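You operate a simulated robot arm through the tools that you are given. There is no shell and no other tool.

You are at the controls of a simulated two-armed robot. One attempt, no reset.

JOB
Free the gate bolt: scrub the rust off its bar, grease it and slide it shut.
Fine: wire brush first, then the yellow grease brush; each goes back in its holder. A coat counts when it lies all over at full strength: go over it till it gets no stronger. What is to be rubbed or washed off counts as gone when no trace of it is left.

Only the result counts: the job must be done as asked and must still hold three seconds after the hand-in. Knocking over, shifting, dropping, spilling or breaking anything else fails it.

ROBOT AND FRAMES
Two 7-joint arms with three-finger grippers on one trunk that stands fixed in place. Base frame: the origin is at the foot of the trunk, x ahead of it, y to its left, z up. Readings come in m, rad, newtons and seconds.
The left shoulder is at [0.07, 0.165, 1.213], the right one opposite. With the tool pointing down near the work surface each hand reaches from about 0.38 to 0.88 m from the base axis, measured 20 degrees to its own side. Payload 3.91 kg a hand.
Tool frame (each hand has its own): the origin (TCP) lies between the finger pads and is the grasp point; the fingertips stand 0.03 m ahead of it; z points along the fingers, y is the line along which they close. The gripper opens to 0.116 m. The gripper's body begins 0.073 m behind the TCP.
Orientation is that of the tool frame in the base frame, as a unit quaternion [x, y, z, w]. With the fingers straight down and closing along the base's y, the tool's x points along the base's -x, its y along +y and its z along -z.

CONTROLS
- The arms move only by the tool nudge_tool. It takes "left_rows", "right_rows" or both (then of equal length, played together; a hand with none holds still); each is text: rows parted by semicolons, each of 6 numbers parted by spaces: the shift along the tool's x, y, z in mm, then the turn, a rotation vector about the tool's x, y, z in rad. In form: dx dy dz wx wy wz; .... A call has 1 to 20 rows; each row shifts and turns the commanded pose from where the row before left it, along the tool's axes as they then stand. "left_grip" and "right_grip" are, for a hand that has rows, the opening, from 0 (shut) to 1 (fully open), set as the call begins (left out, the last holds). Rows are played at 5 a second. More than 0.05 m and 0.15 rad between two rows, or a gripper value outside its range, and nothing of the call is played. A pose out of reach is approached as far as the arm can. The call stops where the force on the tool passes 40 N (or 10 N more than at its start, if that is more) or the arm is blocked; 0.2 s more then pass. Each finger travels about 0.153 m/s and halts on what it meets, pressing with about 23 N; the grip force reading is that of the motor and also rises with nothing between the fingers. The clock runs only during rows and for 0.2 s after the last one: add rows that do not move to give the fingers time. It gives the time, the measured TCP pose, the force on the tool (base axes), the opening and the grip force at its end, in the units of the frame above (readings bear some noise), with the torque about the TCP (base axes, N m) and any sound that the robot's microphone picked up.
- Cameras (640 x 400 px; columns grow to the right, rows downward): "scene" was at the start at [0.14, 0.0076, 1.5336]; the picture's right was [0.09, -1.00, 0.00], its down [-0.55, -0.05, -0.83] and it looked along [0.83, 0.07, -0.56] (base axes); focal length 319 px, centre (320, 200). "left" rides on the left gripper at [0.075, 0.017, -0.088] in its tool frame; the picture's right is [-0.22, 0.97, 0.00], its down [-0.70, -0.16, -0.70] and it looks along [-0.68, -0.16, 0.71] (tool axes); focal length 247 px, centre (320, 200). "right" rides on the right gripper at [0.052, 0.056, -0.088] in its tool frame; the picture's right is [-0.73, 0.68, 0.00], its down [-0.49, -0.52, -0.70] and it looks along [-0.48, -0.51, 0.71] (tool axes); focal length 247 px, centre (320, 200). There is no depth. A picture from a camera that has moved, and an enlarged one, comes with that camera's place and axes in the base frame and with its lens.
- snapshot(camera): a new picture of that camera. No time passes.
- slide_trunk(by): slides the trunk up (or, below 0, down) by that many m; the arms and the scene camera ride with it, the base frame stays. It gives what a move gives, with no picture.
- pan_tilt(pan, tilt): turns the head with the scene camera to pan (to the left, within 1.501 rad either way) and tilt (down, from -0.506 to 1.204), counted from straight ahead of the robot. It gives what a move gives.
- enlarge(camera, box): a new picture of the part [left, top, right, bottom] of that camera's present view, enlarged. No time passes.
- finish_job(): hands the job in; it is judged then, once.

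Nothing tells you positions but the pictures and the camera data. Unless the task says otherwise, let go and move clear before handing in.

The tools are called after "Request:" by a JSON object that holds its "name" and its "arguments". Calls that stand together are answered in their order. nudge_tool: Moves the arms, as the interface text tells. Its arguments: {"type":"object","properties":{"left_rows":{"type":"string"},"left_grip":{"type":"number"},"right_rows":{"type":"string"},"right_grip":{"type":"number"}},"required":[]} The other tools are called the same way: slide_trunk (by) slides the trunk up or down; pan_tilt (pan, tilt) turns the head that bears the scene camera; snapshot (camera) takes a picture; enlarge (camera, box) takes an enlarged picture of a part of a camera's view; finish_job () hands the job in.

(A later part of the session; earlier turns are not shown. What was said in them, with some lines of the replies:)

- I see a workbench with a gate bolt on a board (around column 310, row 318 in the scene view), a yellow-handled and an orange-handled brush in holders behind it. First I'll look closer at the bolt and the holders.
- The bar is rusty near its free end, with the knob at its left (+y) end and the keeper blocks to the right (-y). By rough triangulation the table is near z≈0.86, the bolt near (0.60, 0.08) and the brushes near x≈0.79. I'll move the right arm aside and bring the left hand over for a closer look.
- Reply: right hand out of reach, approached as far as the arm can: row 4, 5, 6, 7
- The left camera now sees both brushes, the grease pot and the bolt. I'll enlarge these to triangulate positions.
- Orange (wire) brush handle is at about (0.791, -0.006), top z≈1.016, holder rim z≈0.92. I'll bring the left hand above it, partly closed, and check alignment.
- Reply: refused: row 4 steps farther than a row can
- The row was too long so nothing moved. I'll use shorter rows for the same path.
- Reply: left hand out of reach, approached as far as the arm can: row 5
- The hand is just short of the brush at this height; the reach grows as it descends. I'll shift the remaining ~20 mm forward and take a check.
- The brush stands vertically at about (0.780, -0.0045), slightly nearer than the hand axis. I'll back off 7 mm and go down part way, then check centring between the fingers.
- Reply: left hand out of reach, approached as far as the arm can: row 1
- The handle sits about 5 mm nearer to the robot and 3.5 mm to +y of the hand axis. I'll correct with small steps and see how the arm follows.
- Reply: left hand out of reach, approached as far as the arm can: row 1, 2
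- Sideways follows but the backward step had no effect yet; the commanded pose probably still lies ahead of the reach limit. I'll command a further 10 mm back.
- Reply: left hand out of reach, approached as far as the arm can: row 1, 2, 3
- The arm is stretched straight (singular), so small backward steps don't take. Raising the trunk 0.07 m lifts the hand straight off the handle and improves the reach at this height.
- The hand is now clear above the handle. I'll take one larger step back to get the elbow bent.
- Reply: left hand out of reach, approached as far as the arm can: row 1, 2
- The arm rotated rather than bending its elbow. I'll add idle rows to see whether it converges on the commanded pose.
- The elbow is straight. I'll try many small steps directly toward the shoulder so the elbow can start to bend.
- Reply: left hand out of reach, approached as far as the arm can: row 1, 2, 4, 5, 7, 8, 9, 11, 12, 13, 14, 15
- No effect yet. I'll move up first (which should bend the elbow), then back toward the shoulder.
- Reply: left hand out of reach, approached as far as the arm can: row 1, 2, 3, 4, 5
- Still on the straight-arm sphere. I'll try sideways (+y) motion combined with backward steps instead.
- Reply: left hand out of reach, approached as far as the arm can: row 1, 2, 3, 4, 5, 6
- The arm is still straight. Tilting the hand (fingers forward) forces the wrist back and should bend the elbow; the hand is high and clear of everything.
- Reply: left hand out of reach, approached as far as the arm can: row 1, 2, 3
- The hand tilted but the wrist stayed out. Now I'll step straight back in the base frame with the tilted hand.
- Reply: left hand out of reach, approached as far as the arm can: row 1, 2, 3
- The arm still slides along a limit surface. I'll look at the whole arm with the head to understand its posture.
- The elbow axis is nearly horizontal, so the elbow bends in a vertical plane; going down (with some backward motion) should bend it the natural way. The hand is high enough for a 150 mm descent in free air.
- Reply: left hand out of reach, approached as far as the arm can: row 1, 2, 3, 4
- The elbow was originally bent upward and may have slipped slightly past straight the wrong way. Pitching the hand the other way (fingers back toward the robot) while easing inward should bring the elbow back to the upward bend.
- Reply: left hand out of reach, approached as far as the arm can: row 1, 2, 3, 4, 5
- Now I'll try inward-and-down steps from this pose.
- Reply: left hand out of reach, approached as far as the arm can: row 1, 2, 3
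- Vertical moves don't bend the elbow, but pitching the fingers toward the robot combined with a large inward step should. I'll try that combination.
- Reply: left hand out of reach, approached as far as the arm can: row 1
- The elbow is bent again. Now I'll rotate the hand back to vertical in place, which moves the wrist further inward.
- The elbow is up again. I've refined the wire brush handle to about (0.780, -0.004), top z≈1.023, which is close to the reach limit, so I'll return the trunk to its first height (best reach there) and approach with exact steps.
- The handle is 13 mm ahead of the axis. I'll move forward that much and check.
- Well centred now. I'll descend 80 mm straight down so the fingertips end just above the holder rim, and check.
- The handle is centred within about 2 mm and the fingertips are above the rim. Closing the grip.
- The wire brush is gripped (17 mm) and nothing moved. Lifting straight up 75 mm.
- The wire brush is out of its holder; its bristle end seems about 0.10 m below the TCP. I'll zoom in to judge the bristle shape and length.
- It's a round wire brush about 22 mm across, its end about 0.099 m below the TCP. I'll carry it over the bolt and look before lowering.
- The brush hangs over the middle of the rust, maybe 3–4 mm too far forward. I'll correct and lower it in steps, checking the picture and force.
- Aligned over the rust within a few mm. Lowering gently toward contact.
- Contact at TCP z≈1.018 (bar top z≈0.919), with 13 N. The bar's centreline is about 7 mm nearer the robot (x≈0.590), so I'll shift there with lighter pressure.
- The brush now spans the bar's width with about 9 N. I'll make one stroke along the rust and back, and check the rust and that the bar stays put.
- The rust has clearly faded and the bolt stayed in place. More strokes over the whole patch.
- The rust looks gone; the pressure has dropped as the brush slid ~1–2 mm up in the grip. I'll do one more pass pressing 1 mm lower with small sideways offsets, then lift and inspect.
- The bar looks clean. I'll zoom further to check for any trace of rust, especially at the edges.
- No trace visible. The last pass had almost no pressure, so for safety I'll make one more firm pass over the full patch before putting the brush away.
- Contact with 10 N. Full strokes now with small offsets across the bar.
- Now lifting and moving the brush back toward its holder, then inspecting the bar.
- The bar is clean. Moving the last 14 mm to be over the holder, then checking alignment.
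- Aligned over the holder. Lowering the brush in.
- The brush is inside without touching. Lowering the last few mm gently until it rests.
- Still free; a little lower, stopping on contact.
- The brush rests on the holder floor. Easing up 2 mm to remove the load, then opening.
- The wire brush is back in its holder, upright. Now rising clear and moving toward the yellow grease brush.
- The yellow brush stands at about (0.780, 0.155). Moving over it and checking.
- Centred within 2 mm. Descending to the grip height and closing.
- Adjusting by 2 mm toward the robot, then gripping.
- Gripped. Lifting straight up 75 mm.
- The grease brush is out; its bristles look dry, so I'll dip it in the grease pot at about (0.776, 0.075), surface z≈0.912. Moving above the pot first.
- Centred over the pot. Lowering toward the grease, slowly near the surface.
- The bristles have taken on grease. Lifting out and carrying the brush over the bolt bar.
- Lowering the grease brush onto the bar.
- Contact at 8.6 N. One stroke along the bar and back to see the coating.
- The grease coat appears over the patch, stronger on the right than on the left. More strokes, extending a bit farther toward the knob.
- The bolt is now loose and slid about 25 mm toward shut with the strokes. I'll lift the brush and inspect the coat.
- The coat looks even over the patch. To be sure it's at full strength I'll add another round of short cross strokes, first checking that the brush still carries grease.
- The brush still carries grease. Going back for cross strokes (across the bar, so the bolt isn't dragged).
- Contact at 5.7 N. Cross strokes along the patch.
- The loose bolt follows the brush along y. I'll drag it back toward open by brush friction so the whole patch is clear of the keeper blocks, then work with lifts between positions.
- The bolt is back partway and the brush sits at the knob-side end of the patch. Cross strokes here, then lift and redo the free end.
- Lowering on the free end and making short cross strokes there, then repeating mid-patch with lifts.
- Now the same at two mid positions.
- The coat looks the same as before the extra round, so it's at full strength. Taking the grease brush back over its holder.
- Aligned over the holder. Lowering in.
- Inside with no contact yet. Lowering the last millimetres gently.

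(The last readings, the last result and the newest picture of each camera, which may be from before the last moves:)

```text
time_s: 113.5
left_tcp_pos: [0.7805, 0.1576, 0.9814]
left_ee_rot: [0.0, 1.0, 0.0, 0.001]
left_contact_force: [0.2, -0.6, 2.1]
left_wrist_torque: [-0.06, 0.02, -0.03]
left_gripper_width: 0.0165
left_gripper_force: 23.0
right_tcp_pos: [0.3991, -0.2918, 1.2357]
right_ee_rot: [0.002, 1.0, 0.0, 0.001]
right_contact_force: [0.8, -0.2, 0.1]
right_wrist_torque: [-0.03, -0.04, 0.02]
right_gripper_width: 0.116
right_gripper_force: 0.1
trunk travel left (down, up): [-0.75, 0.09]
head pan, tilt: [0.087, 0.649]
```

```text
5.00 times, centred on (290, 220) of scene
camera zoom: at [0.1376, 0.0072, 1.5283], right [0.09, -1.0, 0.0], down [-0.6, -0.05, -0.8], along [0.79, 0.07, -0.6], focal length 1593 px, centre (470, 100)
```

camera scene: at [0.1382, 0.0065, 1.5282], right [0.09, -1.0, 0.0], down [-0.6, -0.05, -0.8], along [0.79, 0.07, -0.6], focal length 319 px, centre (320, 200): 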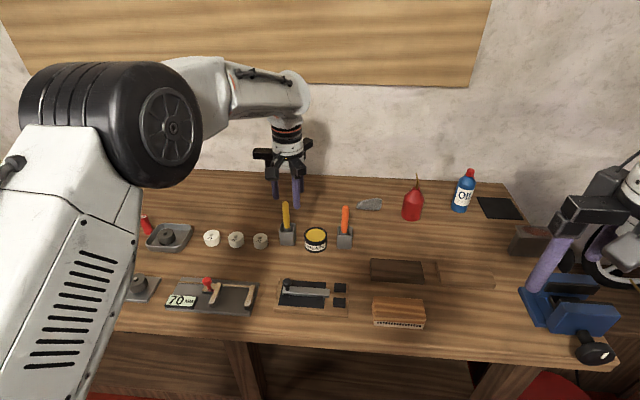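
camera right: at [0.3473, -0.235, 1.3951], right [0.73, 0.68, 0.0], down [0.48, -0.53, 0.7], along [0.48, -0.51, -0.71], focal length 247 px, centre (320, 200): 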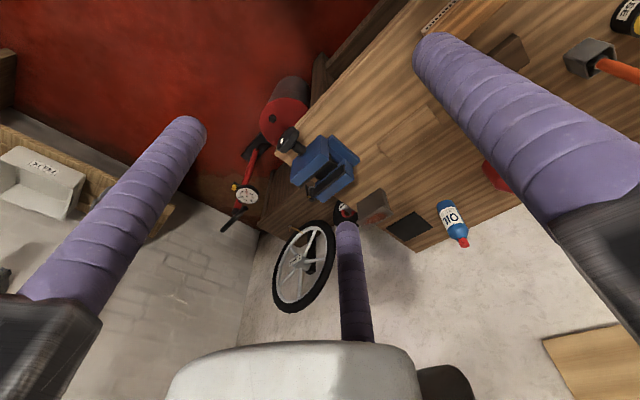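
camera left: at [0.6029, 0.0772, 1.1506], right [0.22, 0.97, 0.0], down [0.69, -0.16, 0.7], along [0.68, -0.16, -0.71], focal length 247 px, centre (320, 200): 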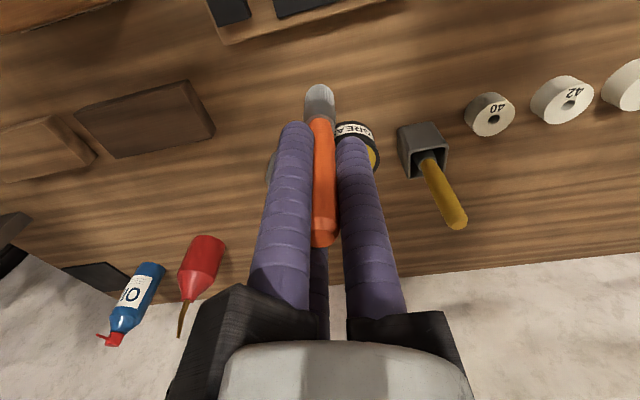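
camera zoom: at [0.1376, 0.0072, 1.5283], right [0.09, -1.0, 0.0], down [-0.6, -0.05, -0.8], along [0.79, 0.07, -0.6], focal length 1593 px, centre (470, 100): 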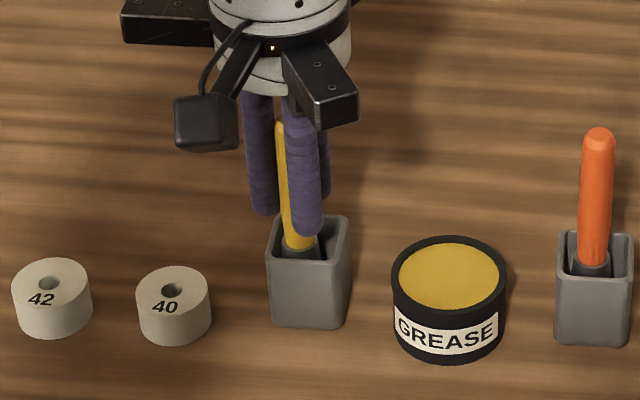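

Just touching the floor (2 N). Releasing.

Request:
{"name": "nudge_tool", "arguments": {"left_rows": "0 0 0 0 0 0;0 0 0 0 0 0;0 0 0 0 0 0;0 0 0 0 0 0", "left_grip": 0.5}}

Request:
{"name": "nudge_tool", "arguments": {"left_rows": "0 0 -40 0 0 0;0 0 -42 0 0 0;30 0 -10 0 0 0;0 0 0 0 0 0"}}

Request:
{"name": "enlarge", "arguments": {"camera": "scene", "box": [240, 180, 360, 260]}}

Request:
{"name": "enlarge", "arguments": {"camera": "left", "box": [200, 30, 440, 250]}}

```text
time_s: 114.5
left_tcp_pos: [0.7802, 0.1583, 0.9825]
left_ee_rot: [0.0, 1.0, 0.0, 0.0]
left_contact_force: [-0.5, 0.9, 0.4]
left_wrist_torque: [0.02, 0.0, -0.03]
left_gripper_width: 0.0581
left_gripper_force: 0.2
right_tcp_pos: [0.3991, -0.291, 1.2363]
right_ee_rot: [0.002, 1.0, 0.0, 0.001]
right_contact_force: [-0.1, -0.7, 0.5]
right_wrist_torque: [0.01, 0.02, 0.03]
right_gripper_width: 0.1159
right_gripper_force: 0.0
trunk travel left (down, up): [-0.75, 0.09]
head pan, tilt: [0.087, 0.649]
```

```text
time_s: 115.5
left_tcp_pos: [0.7493, 0.1606, 1.0728]
left_ee_rot: [-0.002, 1.0, -0.001, 0.0]
left_contact_force: [0.5, -0.3, 0.8]
left_wrist_torque: [0.02, 0.02, -0.05]
left_gripper_width: 0.058
left_gripper_force: 0.0
right_tcp_pos: [0.3999, -0.2917, 1.2367]
right_ee_rot: [0.002, 1.0, -0.001, 0.001]
right_contact_force: [0.4, 0.9, -0.2]
right_wrist_torque: [-0.03, 0.0, 0.01]
right_gripper_width: 0.1162
right_gripper_force: 0.0
trunk travel left (down, up): [-0.75, 0.09]
head pan, tilt: [0.087, 0.649]
```

```text
5.00 times, centred on (300, 220) of scene
camera zoom: at [0.1389, 0.0073, 1.5281], right [0.09, -1.0, 0.0], down [-0.6, -0.05, -0.8], along [0.79, 0.07, -0.61], focal length 1593 px, centre (420, 100)
```

zoom: 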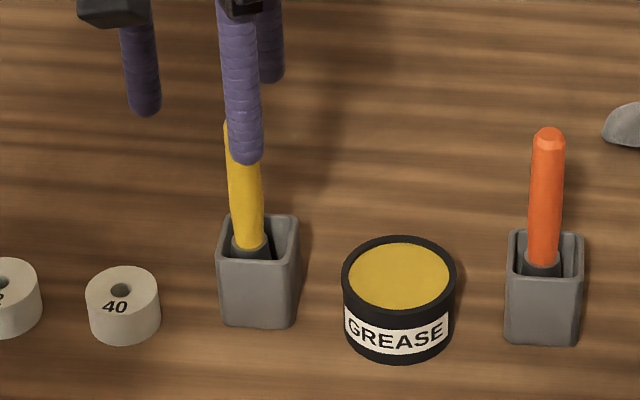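

```text
1.82 times, centred on (320, 140) of left
camera zoom: at [0.6738, 0.1767, 1.1611], right [0.22, 0.97, 0.0], down [0.7, -0.16, 0.7], along [0.68, -0.16, -0.71], focal length 449 px, centre (320, 309)
```

zoom: 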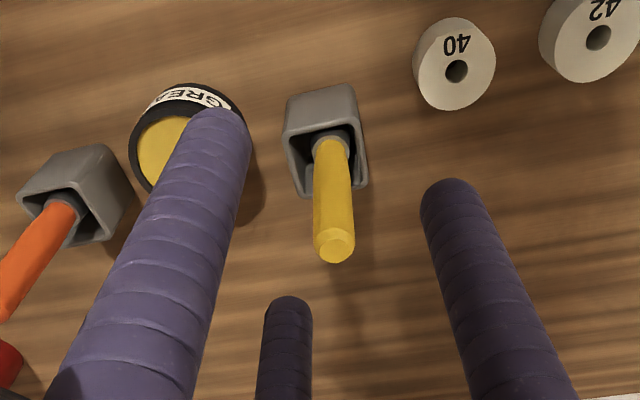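

Both brushes are back in their holders. Now I'll close the fingers and bring them to the knob's +y side (knob at about (0.590, 0.098)) to push the bolt shut.

Request:
{"name": "nudge_tool", "arguments": {"left_rows": "40 -5 0 0 0 0;40 -5 0 0 0 0;40 -5 0 0 0 0;39 -3 0 0 0 0;0 0 30 0 0 0;0 0 25 0 0 0;0 0 0 0 0 0", "left_grip": 0}}

Request:
{"name": "enlarge", "arguments": {"camera": "scene", "box": [260, 240, 360, 320]}}

Request:
{"name": "snapshot", "arguments": {"camera": "left"}}

```text
time_s: 117.1
left_tcp_pos: [0.5889, 0.1418, 1.018]
left_ee_rot: [-0.001, 1.0, 0.001, 0.001]
left_contact_force: [0.2, 0.3, 0.5]
left_wrist_torque: [-0.01, -0.01, -0.03]
left_gripper_width: 0.0094
left_gripper_force: 22.6
right_tcp_pos: [0.3983, -0.2915, 1.2364]
right_ee_rot: [0.002, 1.0, 0.0, 0.001]
right_contact_force: [-0.2, -0.7, 0.0]
right_wrist_torque: [0.0, -0.06, 0.01]
right_gripper_width: 0.116
right_gripper_force: 0.0
trunk travel left (down, up): [-0.75, 0.09]
head pan, tilt: [0.087, 0.649]
```

```text
5.00 times, centred on (310, 280) of scene
camera zoom: at [0.1362, 0.0072, 1.5285], right [0.09, -1.0, 0.0], down [-0.6, -0.05, -0.8], along [0.79, 0.07, -0.6], focal length 1593 px, centre (370, -200)
```

zoom: 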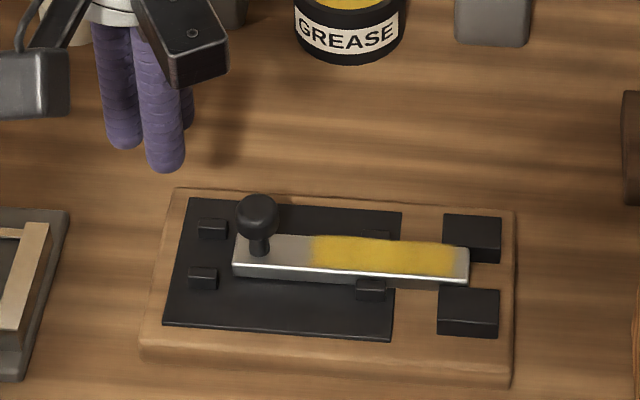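

```text
taken
camera left: at [0.5131, 0.1575, 1.1054], right [0.22, 0.97, 0.0], down [0.69, -0.16, 0.7], along [0.68, -0.16, -0.71], focal length 247 px, centre (320, 200)
```

left: 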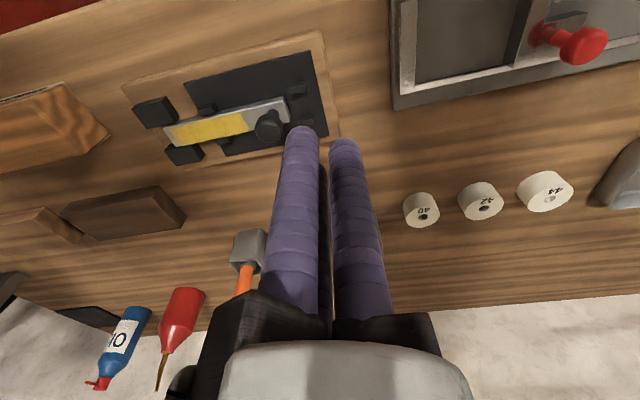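

Fingers are closed, about 20 mm to the +y side of the knob. Lowering so the fingertips are at knob height.

Request:
{"name": "nudge_tool", "arguments": {"left_rows": "0 0 20 0 0 0;0 0 20 0 0 0;0 0 14 0 0 0;0 0 0 0 0 0"}}

Request:
{"name": "enlarge", "arguments": {"camera": "scene", "box": [260, 240, 360, 320]}}

Request:
{"name": "enlarge", "arguments": {"camera": "left", "box": [200, 50, 400, 200]}}

```text
time_s: 118.1
left_tcp_pos: [0.5911, 0.1383, 0.9621]
left_ee_rot: [0.0, 1.0, 0.0, 0.001]
left_contact_force: [-0.8, 0.0, -0.1]
left_wrist_torque: [-0.01, 0.0, 0.01]
left_gripper_width: 0.009
left_gripper_force: 23.2
right_tcp_pos: [0.3984, -0.2912, 1.2366]
right_ee_rot: [0.002, 1.0, 0.0, 0.002]
right_contact_force: [0.2, 0.5, 0.1]
right_wrist_torque: [0.02, -0.01, -0.02]
right_gripper_width: 0.1162
right_gripper_force: 0.1
trunk travel left (down, up): [-0.75, 0.09]
head pan, tilt: [0.087, 0.649]
```

```text
5.00 times, centred on (310, 280) of scene
camera zoom: at [0.1377, 0.0072, 1.5283], right [0.09, -1.0, 0.0], down [-0.6, -0.05, -0.8], along [0.79, 0.07, -0.6], focal length 1593 px, centre (370, -200)
```

zoom: 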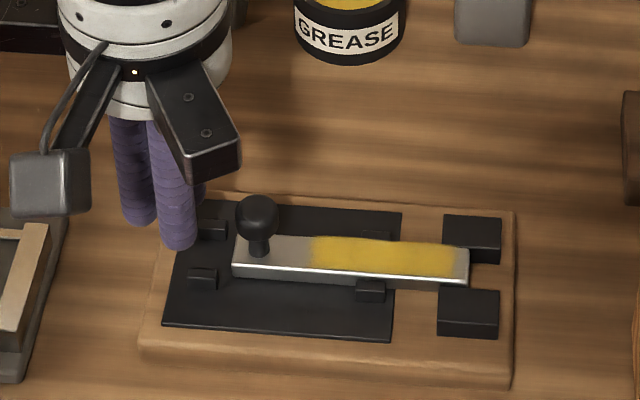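

```text
2.67 times, centred on (300, 125) of left
camera zoom: at [0.5158, 0.1561, 1.0504], right [0.22, 0.97, 0.0], down [0.7, -0.16, 0.7], along [0.68, -0.16, -0.71], focal length 659 px, centre (373, 400)
```

zoom: 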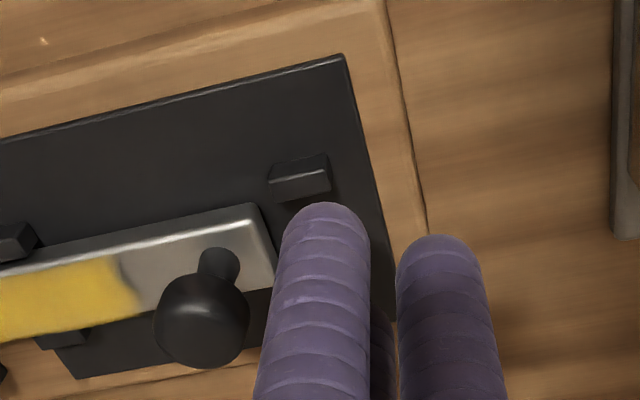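

Good alignment: the V between the two fingers faces the knob. Pushing toward -y in small steps, watching the force.

Request:
{"name": "nudge_tool", "arguments": {"left_rows": "0 -6 0 0 0 0;0 -6 0 0 0 0;0 -6 0 0 0 0;0 -4 0 0 0 0;0 -4 0 0 0 0;0 0 0 0 0 0"}}

Request:
{"name": "enlarge", "arguments": {"camera": "scene", "box": [260, 240, 360, 320]}}

```text
time_s: 119.5
left_tcp_pos: [0.5923, 0.1147, 0.9634]
left_ee_rot: [0.0, 1.0, 0.0, 0.0]
left_contact_force: [0.4, 1.4, -0.3]
left_wrist_torque: [0.04, -0.02, 0.03]
left_gripper_width: 0.0091
left_gripper_force: 22.9
right_tcp_pos: [0.3997, -0.2907, 1.2371]
right_ee_rot: [0.001, 1.0, 0.0, 0.001]
right_contact_force: [0.0, -0.1, 1.3]
right_wrist_torque: [0.01, -0.01, 0.01]
right_gripper_width: 0.1158
right_gripper_force: 0.1
trunk travel left (down, up): [-0.75, 0.09]
head pan, tilt: [0.087, 0.649]
```

```text
5.00 times, centred on (310, 280) of scene
camera zoom: at [0.1381, 0.0077, 1.5282], right [0.09, -1.0, 0.0], down [-0.6, -0.05, -0.8], along [0.79, 0.07, -0.6], focal length 1593 px, centre (370, -200)
```

zoom: 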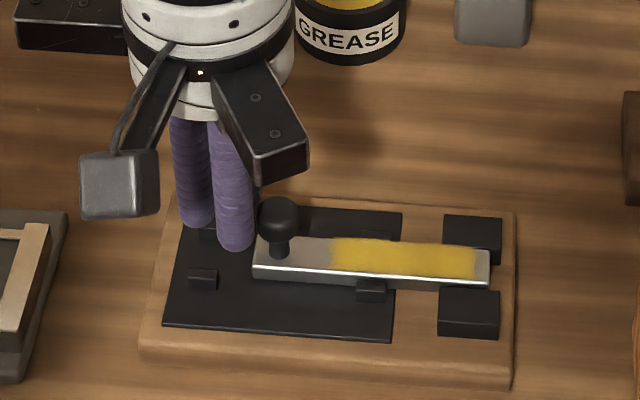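

The bolt slides with only ~1.4 N. Continuing to push until it stops.

Request:
{"name": "nudge_tool", "arguments": {"left_rows": "0 -3 0 0 0 0;0 -3 0 0 0 0;0 -3 0 0 0 0;0 0 0 0 0 0"}}

Request:
{"name": "enlarge", "arguments": {"camera": "scene", "box": [260, 240, 360, 320]}}

```text
time_s: 120.5
left_tcp_pos: [0.5949, 0.108, 0.9625]
left_ee_rot: [-0.002, 1.0, 0.0, 0.002]
left_contact_force: [14.4, 27.6, 3.6]
left_wrist_torque: [0.7, -0.18, 0.29]
left_gripper_width: 0.0093
left_gripper_force: 23.1
right_tcp_pos: [0.4007, -0.2894, 1.2375]
right_ee_rot: [0.003, 1.0, -0.001, 0.0]
right_contact_force: [0.0, 0.2, 0.6]
right_wrist_torque: [0.02, -0.03, -0.01]
right_gripper_width: 0.116
right_gripper_force: 0.1
trunk travel left (down, up): [-0.75, 0.09]
head pan, tilt: [0.087, 0.649]
```

```text
5.00 times, centred on (310, 280) of scene
camera zoom: at [0.1399, 0.0123, 1.5281], right [0.09, -1.0, 0.0], down [-0.6, -0.06, -0.8], along [0.79, 0.07, -0.61], focal length 1593 px, centre (370, -200)
```

zoom: 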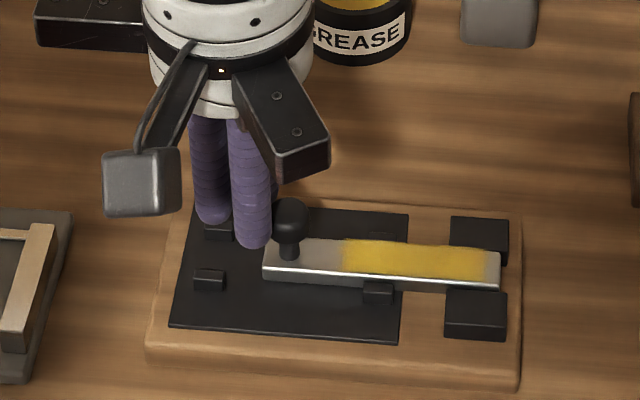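

The force rose to ~28 N: the bolt seems to be at its stop. Backing off a few mm to relieve it and inspecting.

Request:
{"name": "nudge_tool", "arguments": {"left_rows": "0 8 0 0 0 0;0 12 0 0 0 0;0 0 0 0 0 0"}}

Request:
{"name": "enlarge", "arguments": {"camera": "scene", "box": [270, 260, 350, 320]}}

Request:
{"name": "snapshot", "arguments": {"camera": "left"}}

```text
time_s: 121.3
left_tcp_pos: [0.5914, 0.1261, 0.9619]
left_ee_rot: [0.0, 1.0, 0.0, -0.001]
left_contact_force: [0.9, 0.2, -0.1]
left_wrist_torque: [-0.03, 0.06, 0.01]
left_gripper_width: 0.0095
left_gripper_force: 22.8
right_tcp_pos: [0.3993, -0.2905, 1.2371]
right_ee_rot: [0.001, 1.0, 0.001, 0.001]
right_contact_force: [-0.1, -1.1, -0.4]
right_wrist_torque: [0.0, -0.01, 0.02]
right_gripper_width: 0.1158
right_gripper_force: 0.1
trunk travel left (down, up): [-0.75, 0.09]
head pan, tilt: [0.087, 0.649]
```

```text
6.67 times, centred on (310, 290) of scene
camera zoom: at [0.1384, 0.0081, 1.5281], right [0.09, -1.0, 0.0], down [-0.6, -0.05, -0.8], along [0.79, 0.07, -0.61], focal length 2124 px, centre (387, -400)
```

zoom: 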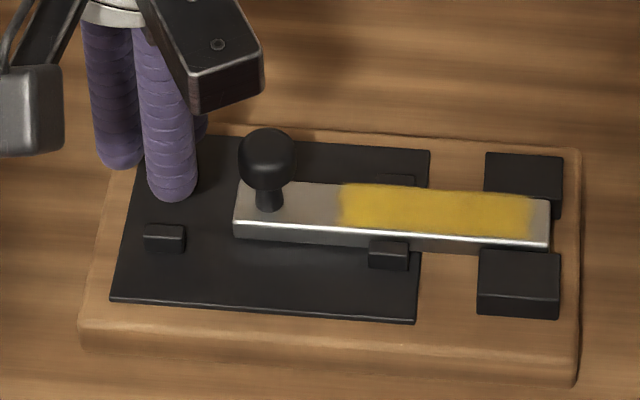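

```text
taken
camera left: at [0.5166, 0.1427, 1.0507], right [0.22, 0.97, 0.0], down [0.7, -0.16, 0.7], along [0.68, -0.16, -0.71], focal length 247 px, centre (320, 200)
```

left: 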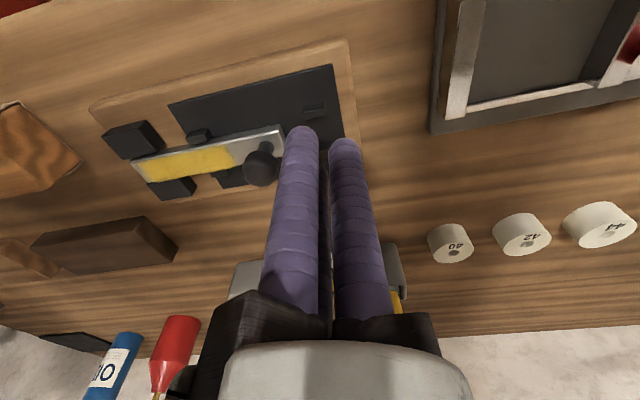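

The bolt end is at the same place as when the brush had dragged it fully over, about 35 mm of travel, so this looks like the hard stop. I'll verify with one more gentle push, better centred on the knob.

Request:
{"name": "nudge_tool", "arguments": {"left_rows": "-3.5 -6 0 0 0 0;0 -6 0 0 0 0;0 -3 0 0 0 0;0 -1.5 0 0 0 0;0 -1.5 0 0 0 0;0 0 0 0 0 0"}}

Request:
{"name": "enlarge", "arguments": {"camera": "scene", "box": [270, 260, 350, 320]}}

```text
time_s: 122.7
left_tcp_pos: [0.595, 0.11, 0.9628]
left_ee_rot: [-0.002, 1.0, 0.0, 0.001]
left_contact_force: [2.3, 11.0, 2.5]
left_wrist_torque: [0.22, -0.02, 0.04]
left_gripper_width: 0.0092
left_gripper_force: 22.8
right_tcp_pos: [0.3999, -0.2894, 1.2365]
right_ee_rot: [0.003, 1.0, -0.001, 0.001]
right_contact_force: [-0.6, 0.3, -1.1]
right_wrist_torque: [-0.03, -0.04, 0.02]
right_gripper_width: 0.1161
right_gripper_force: 0.0
trunk travel left (down, up): [-0.75, 0.09]
head pan, tilt: [0.087, 0.649]
```

```text
6.67 times, centred on (310, 290) of scene
camera zoom: at [0.138, 0.0093, 1.5283], right [0.09, -1.0, 0.0], down [-0.6, -0.05, -0.8], along [0.79, 0.07, -0.6], focal length 2124 px, centre (387, -400)
```

zoom: 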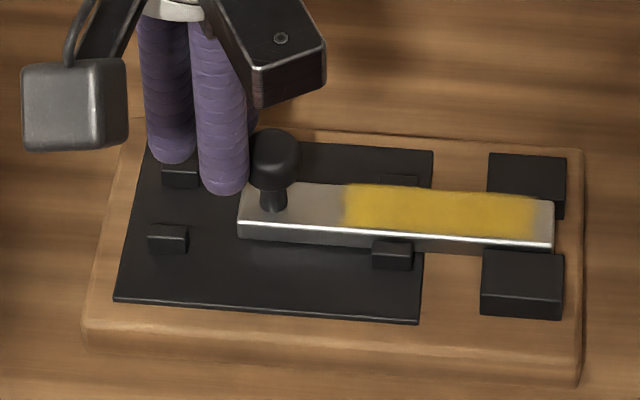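

Balanced 11 N push and no further motion: the bolt is fully shut. Backing off, lifting the hand clear, then a final inspection.

Request:
{"name": "nudge_tool", "arguments": {"left_rows": "0 8 0 0 0 0;0 10 0 0 0 0;0 0 -40 0 0 0;0 0 -45 0 0 0;0 20 -45 0 0 0;0 30 -30 0 0 0;0 45 0 0 0 0;0 45 0 0 0 0;0 0 0 0 0 0"}}

Request:
{"name": "enlarge", "arguments": {"camera": "scene", "box": [270, 260, 350, 320]}}

Request:
{"name": "enlarge", "arguments": {"camera": "scene", "box": [300, 280, 344, 300]}}

Request:
{"name": "snapshot", "arguments": {"camera": "scene"}}

```text
time_s: 124.7
left_tcp_pos: [0.5935, 0.2632, 1.1244]
left_ee_rot: [0.001, 1.0, 0.001, 0.001]
left_contact_force: [-0.3, -0.3, -0.1]
left_wrist_torque: [-0.02, -0.01, 0.01]
left_gripper_width: 0.0095
left_gripper_force: 22.9
right_tcp_pos: [0.3989, -0.2927, 1.2361]
right_ee_rot: [0.002, 1.0, 0.001, 0.001]
right_contact_force: [0.2, -0.1, -0.3]
right_wrist_torque: [0.02, 0.02, 0.01]
right_gripper_width: 0.1159
right_gripper_force: 0.1
trunk travel left (down, up): [-0.75, 0.09]
head pan, tilt: [0.087, 0.649]
```

```text
6.67 times, centred on (310, 290) of scene
camera zoom: at [0.1378, 0.0059, 1.5283], right [0.09, -1.0, 0.0], down [-0.6, -0.05, -0.8], along [0.79, 0.07, -0.6], focal length 2124 px, centre (387, -400)
```

zoom: 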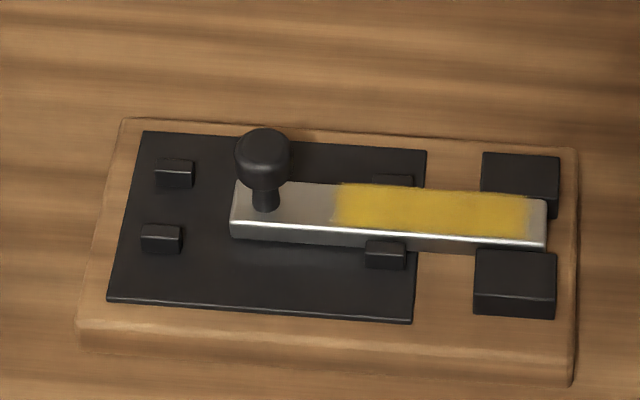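

```text
14.55 times, centred on (322, 290) of scene
camera zoom: at [0.1378, 0.0059, 1.5283], right [0.09, -1.0, 0.0], down [-0.6, -0.05, -0.8], along [0.79, 0.07, -0.6], focal length 4634 px, centre (291, -1109)
```

zoom: 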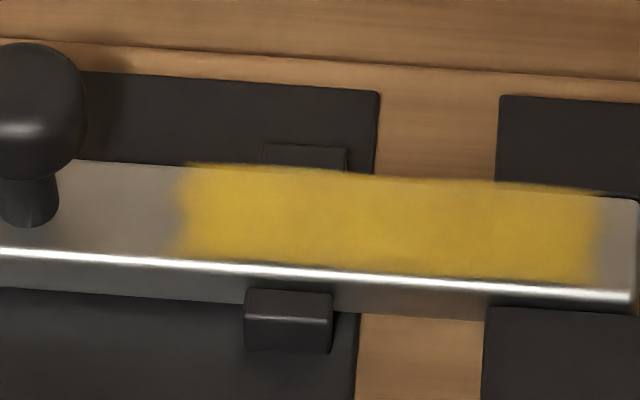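

```text
taken
camera scene: at [0.1378, 0.0059, 1.5283], right [0.09, -1.0, 0.0], down [-0.6, -0.05, -0.8], along [0.79, 0.07, -0.6], focal length 319 px, centre (320, 200)
```

scene: 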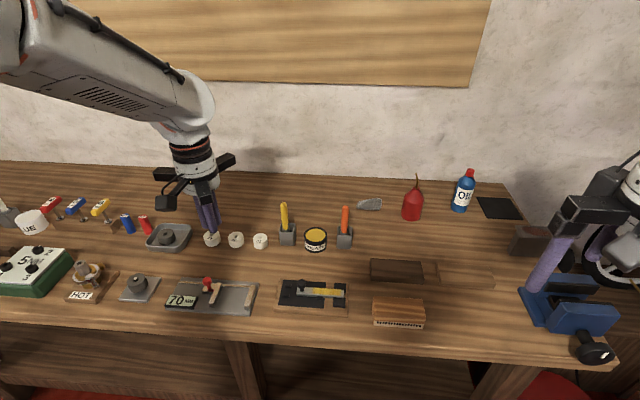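

The bolt is shut, the coat lies over the patch, and everything else is in place. I'll take one closer look with the left camera to be certain about the coat's evenness.

Request:
{"name": "nudge_tool", "arguments": {"left_rows": "24 -38 0 0 0 0;24 -38 0 0 0 0;24 -38 0 0 0 0;24 -38 0 0 0 0;24 -38 0 0 0 0;0 0 0 0 0 0", "left_grip": 1}}

Request:
{"name": "snapshot", "arguments": {"camera": "left"}}

```text
time_s: 126.1
left_tcp_pos: [0.4765, 0.0751, 1.1237]
left_ee_rot: [0.0, 1.0, 0.0, 0.0]
left_contact_force: [0.3, 0.4, 0.0]
left_wrist_torque: [-0.04, 0.01, -0.01]
left_gripper_width: 0.1161
left_gripper_force: 0.2
right_tcp_pos: [0.4008, -0.2915, 1.237]
right_ee_rot: [0.002, 1.0, 0.0, 0.0]
right_contact_force: [-0.6, -0.1, -0.7]
right_wrist_torque: [-0.04, 0.0, -0.02]
right_gripper_width: 0.1159
right_gripper_force: 0.1
trunk travel left (down, up): [-0.75, 0.09]
head pan, tilt: [0.087, 0.649]
```

```text
taken
camera left: at [0.4012, 0.0917, 1.2121], right [0.22, 0.97, 0.0], down [0.7, -0.16, 0.7], along [0.68, -0.16, -0.71], focal length 247 px, centre (320, 200)
```

left: 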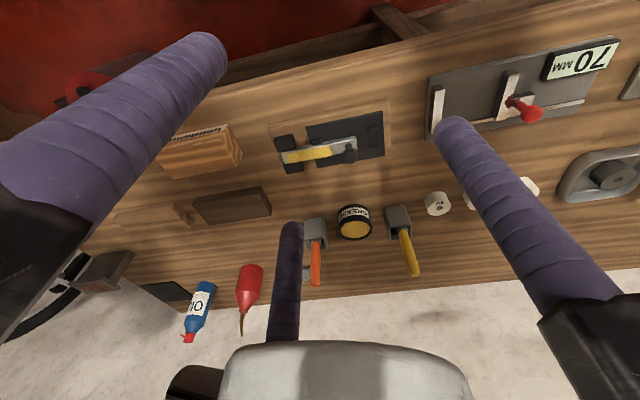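

Request:
{"name": "enlarge", "arguments": {"camera": "left", "box": [270, 130, 370, 180]}}

Request:
{"name": "enlarge", "arguments": {"camera": "left", "box": [280, 135, 340, 172]}}

Request:
{"name": "enlarge", "arguments": {"camera": "left", "box": [290, 190, 430, 290]}}

```text
6.40 times, centred on (320, 155) of left
camera zoom: at [0.4012, 0.0917, 1.2121], right [0.22, 0.97, 0.0], down [0.7, -0.16, 0.7], along [0.68, -0.16, -0.71], focal length 1581 px, centre (320, 488)
```

zoom: 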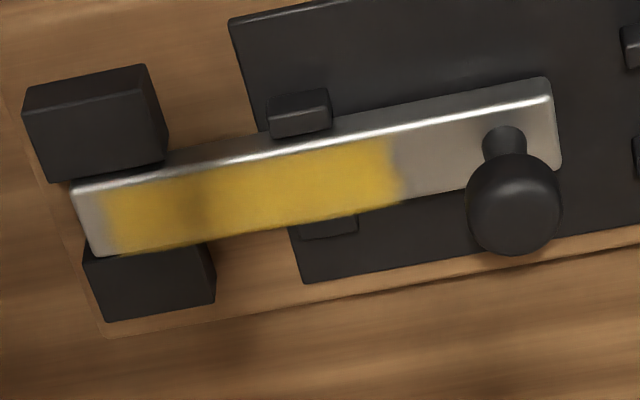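

```text
10.67 times, centred on (310, 154) of left
camera zoom: at [0.4012, 0.0917, 1.2121], right [0.22, 0.97, 0.0], down [0.7, -0.16, 0.7], along [0.68, -0.16, -0.71], focal length 2634 px, centre (427, 696)
```

zoom: 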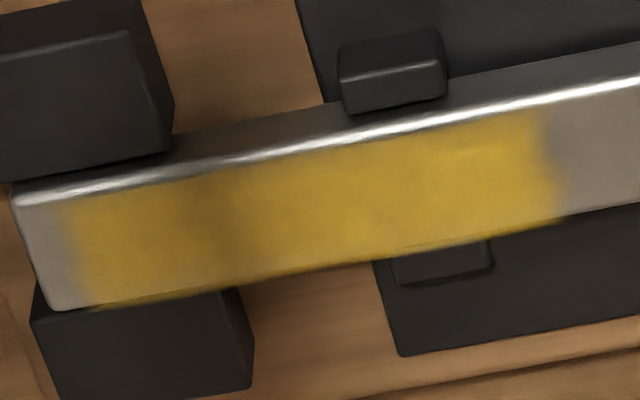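

```text
4.00 times, centred on (360, 240) of left
camera zoom: at [0.4012, 0.0917, 1.2121], right [0.22, 0.97, 0.0], down [0.7, -0.16, 0.7], along [0.68, -0.16, -0.71], focal length 988 px, centre (160, 40)
```

zoom: 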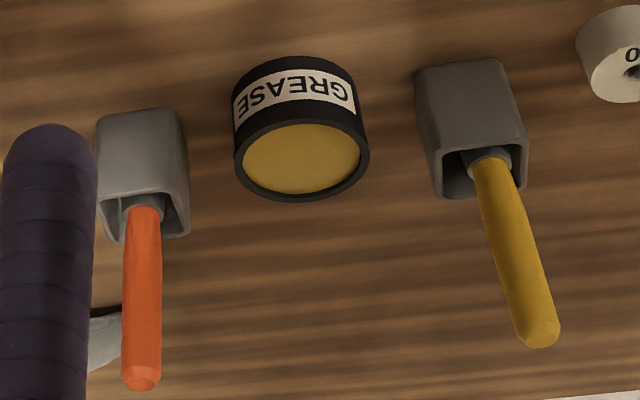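

The coat is even across the patch with no rust showing. The bolt is shut against its stop, both brushes stand in their holders, and the hands are empty and clear. Handing in.

Request:
{"name": "finish_job", "arguments": {}}

```text
The job is handed in.
```

The bolt is scrubbed, greased and pushed fully shut, and I've handed the job in. I haven't been told the verdict.

- **Rust:** no trace was visible on the bar after scrubbing with the wire brush, checked in close-up pictures.
- **Grease:** the coat looks even across the whole patch. An extra round of strokes made no visible difference. It stops short of both ends of the bar, even where the brush ran past it, so I took that patch to be the area that counts.
- **Bolt:** it slid about 35 mm and then stopped. A second push of 11 N did not move it any further.
- **Brushes:** both stand upright in their own holders. Nothing else on the bench looked moved in the final pictures.

While I was greasing, the freed bolt slid back and forth a little under the brush. That was before the final push that closed it.
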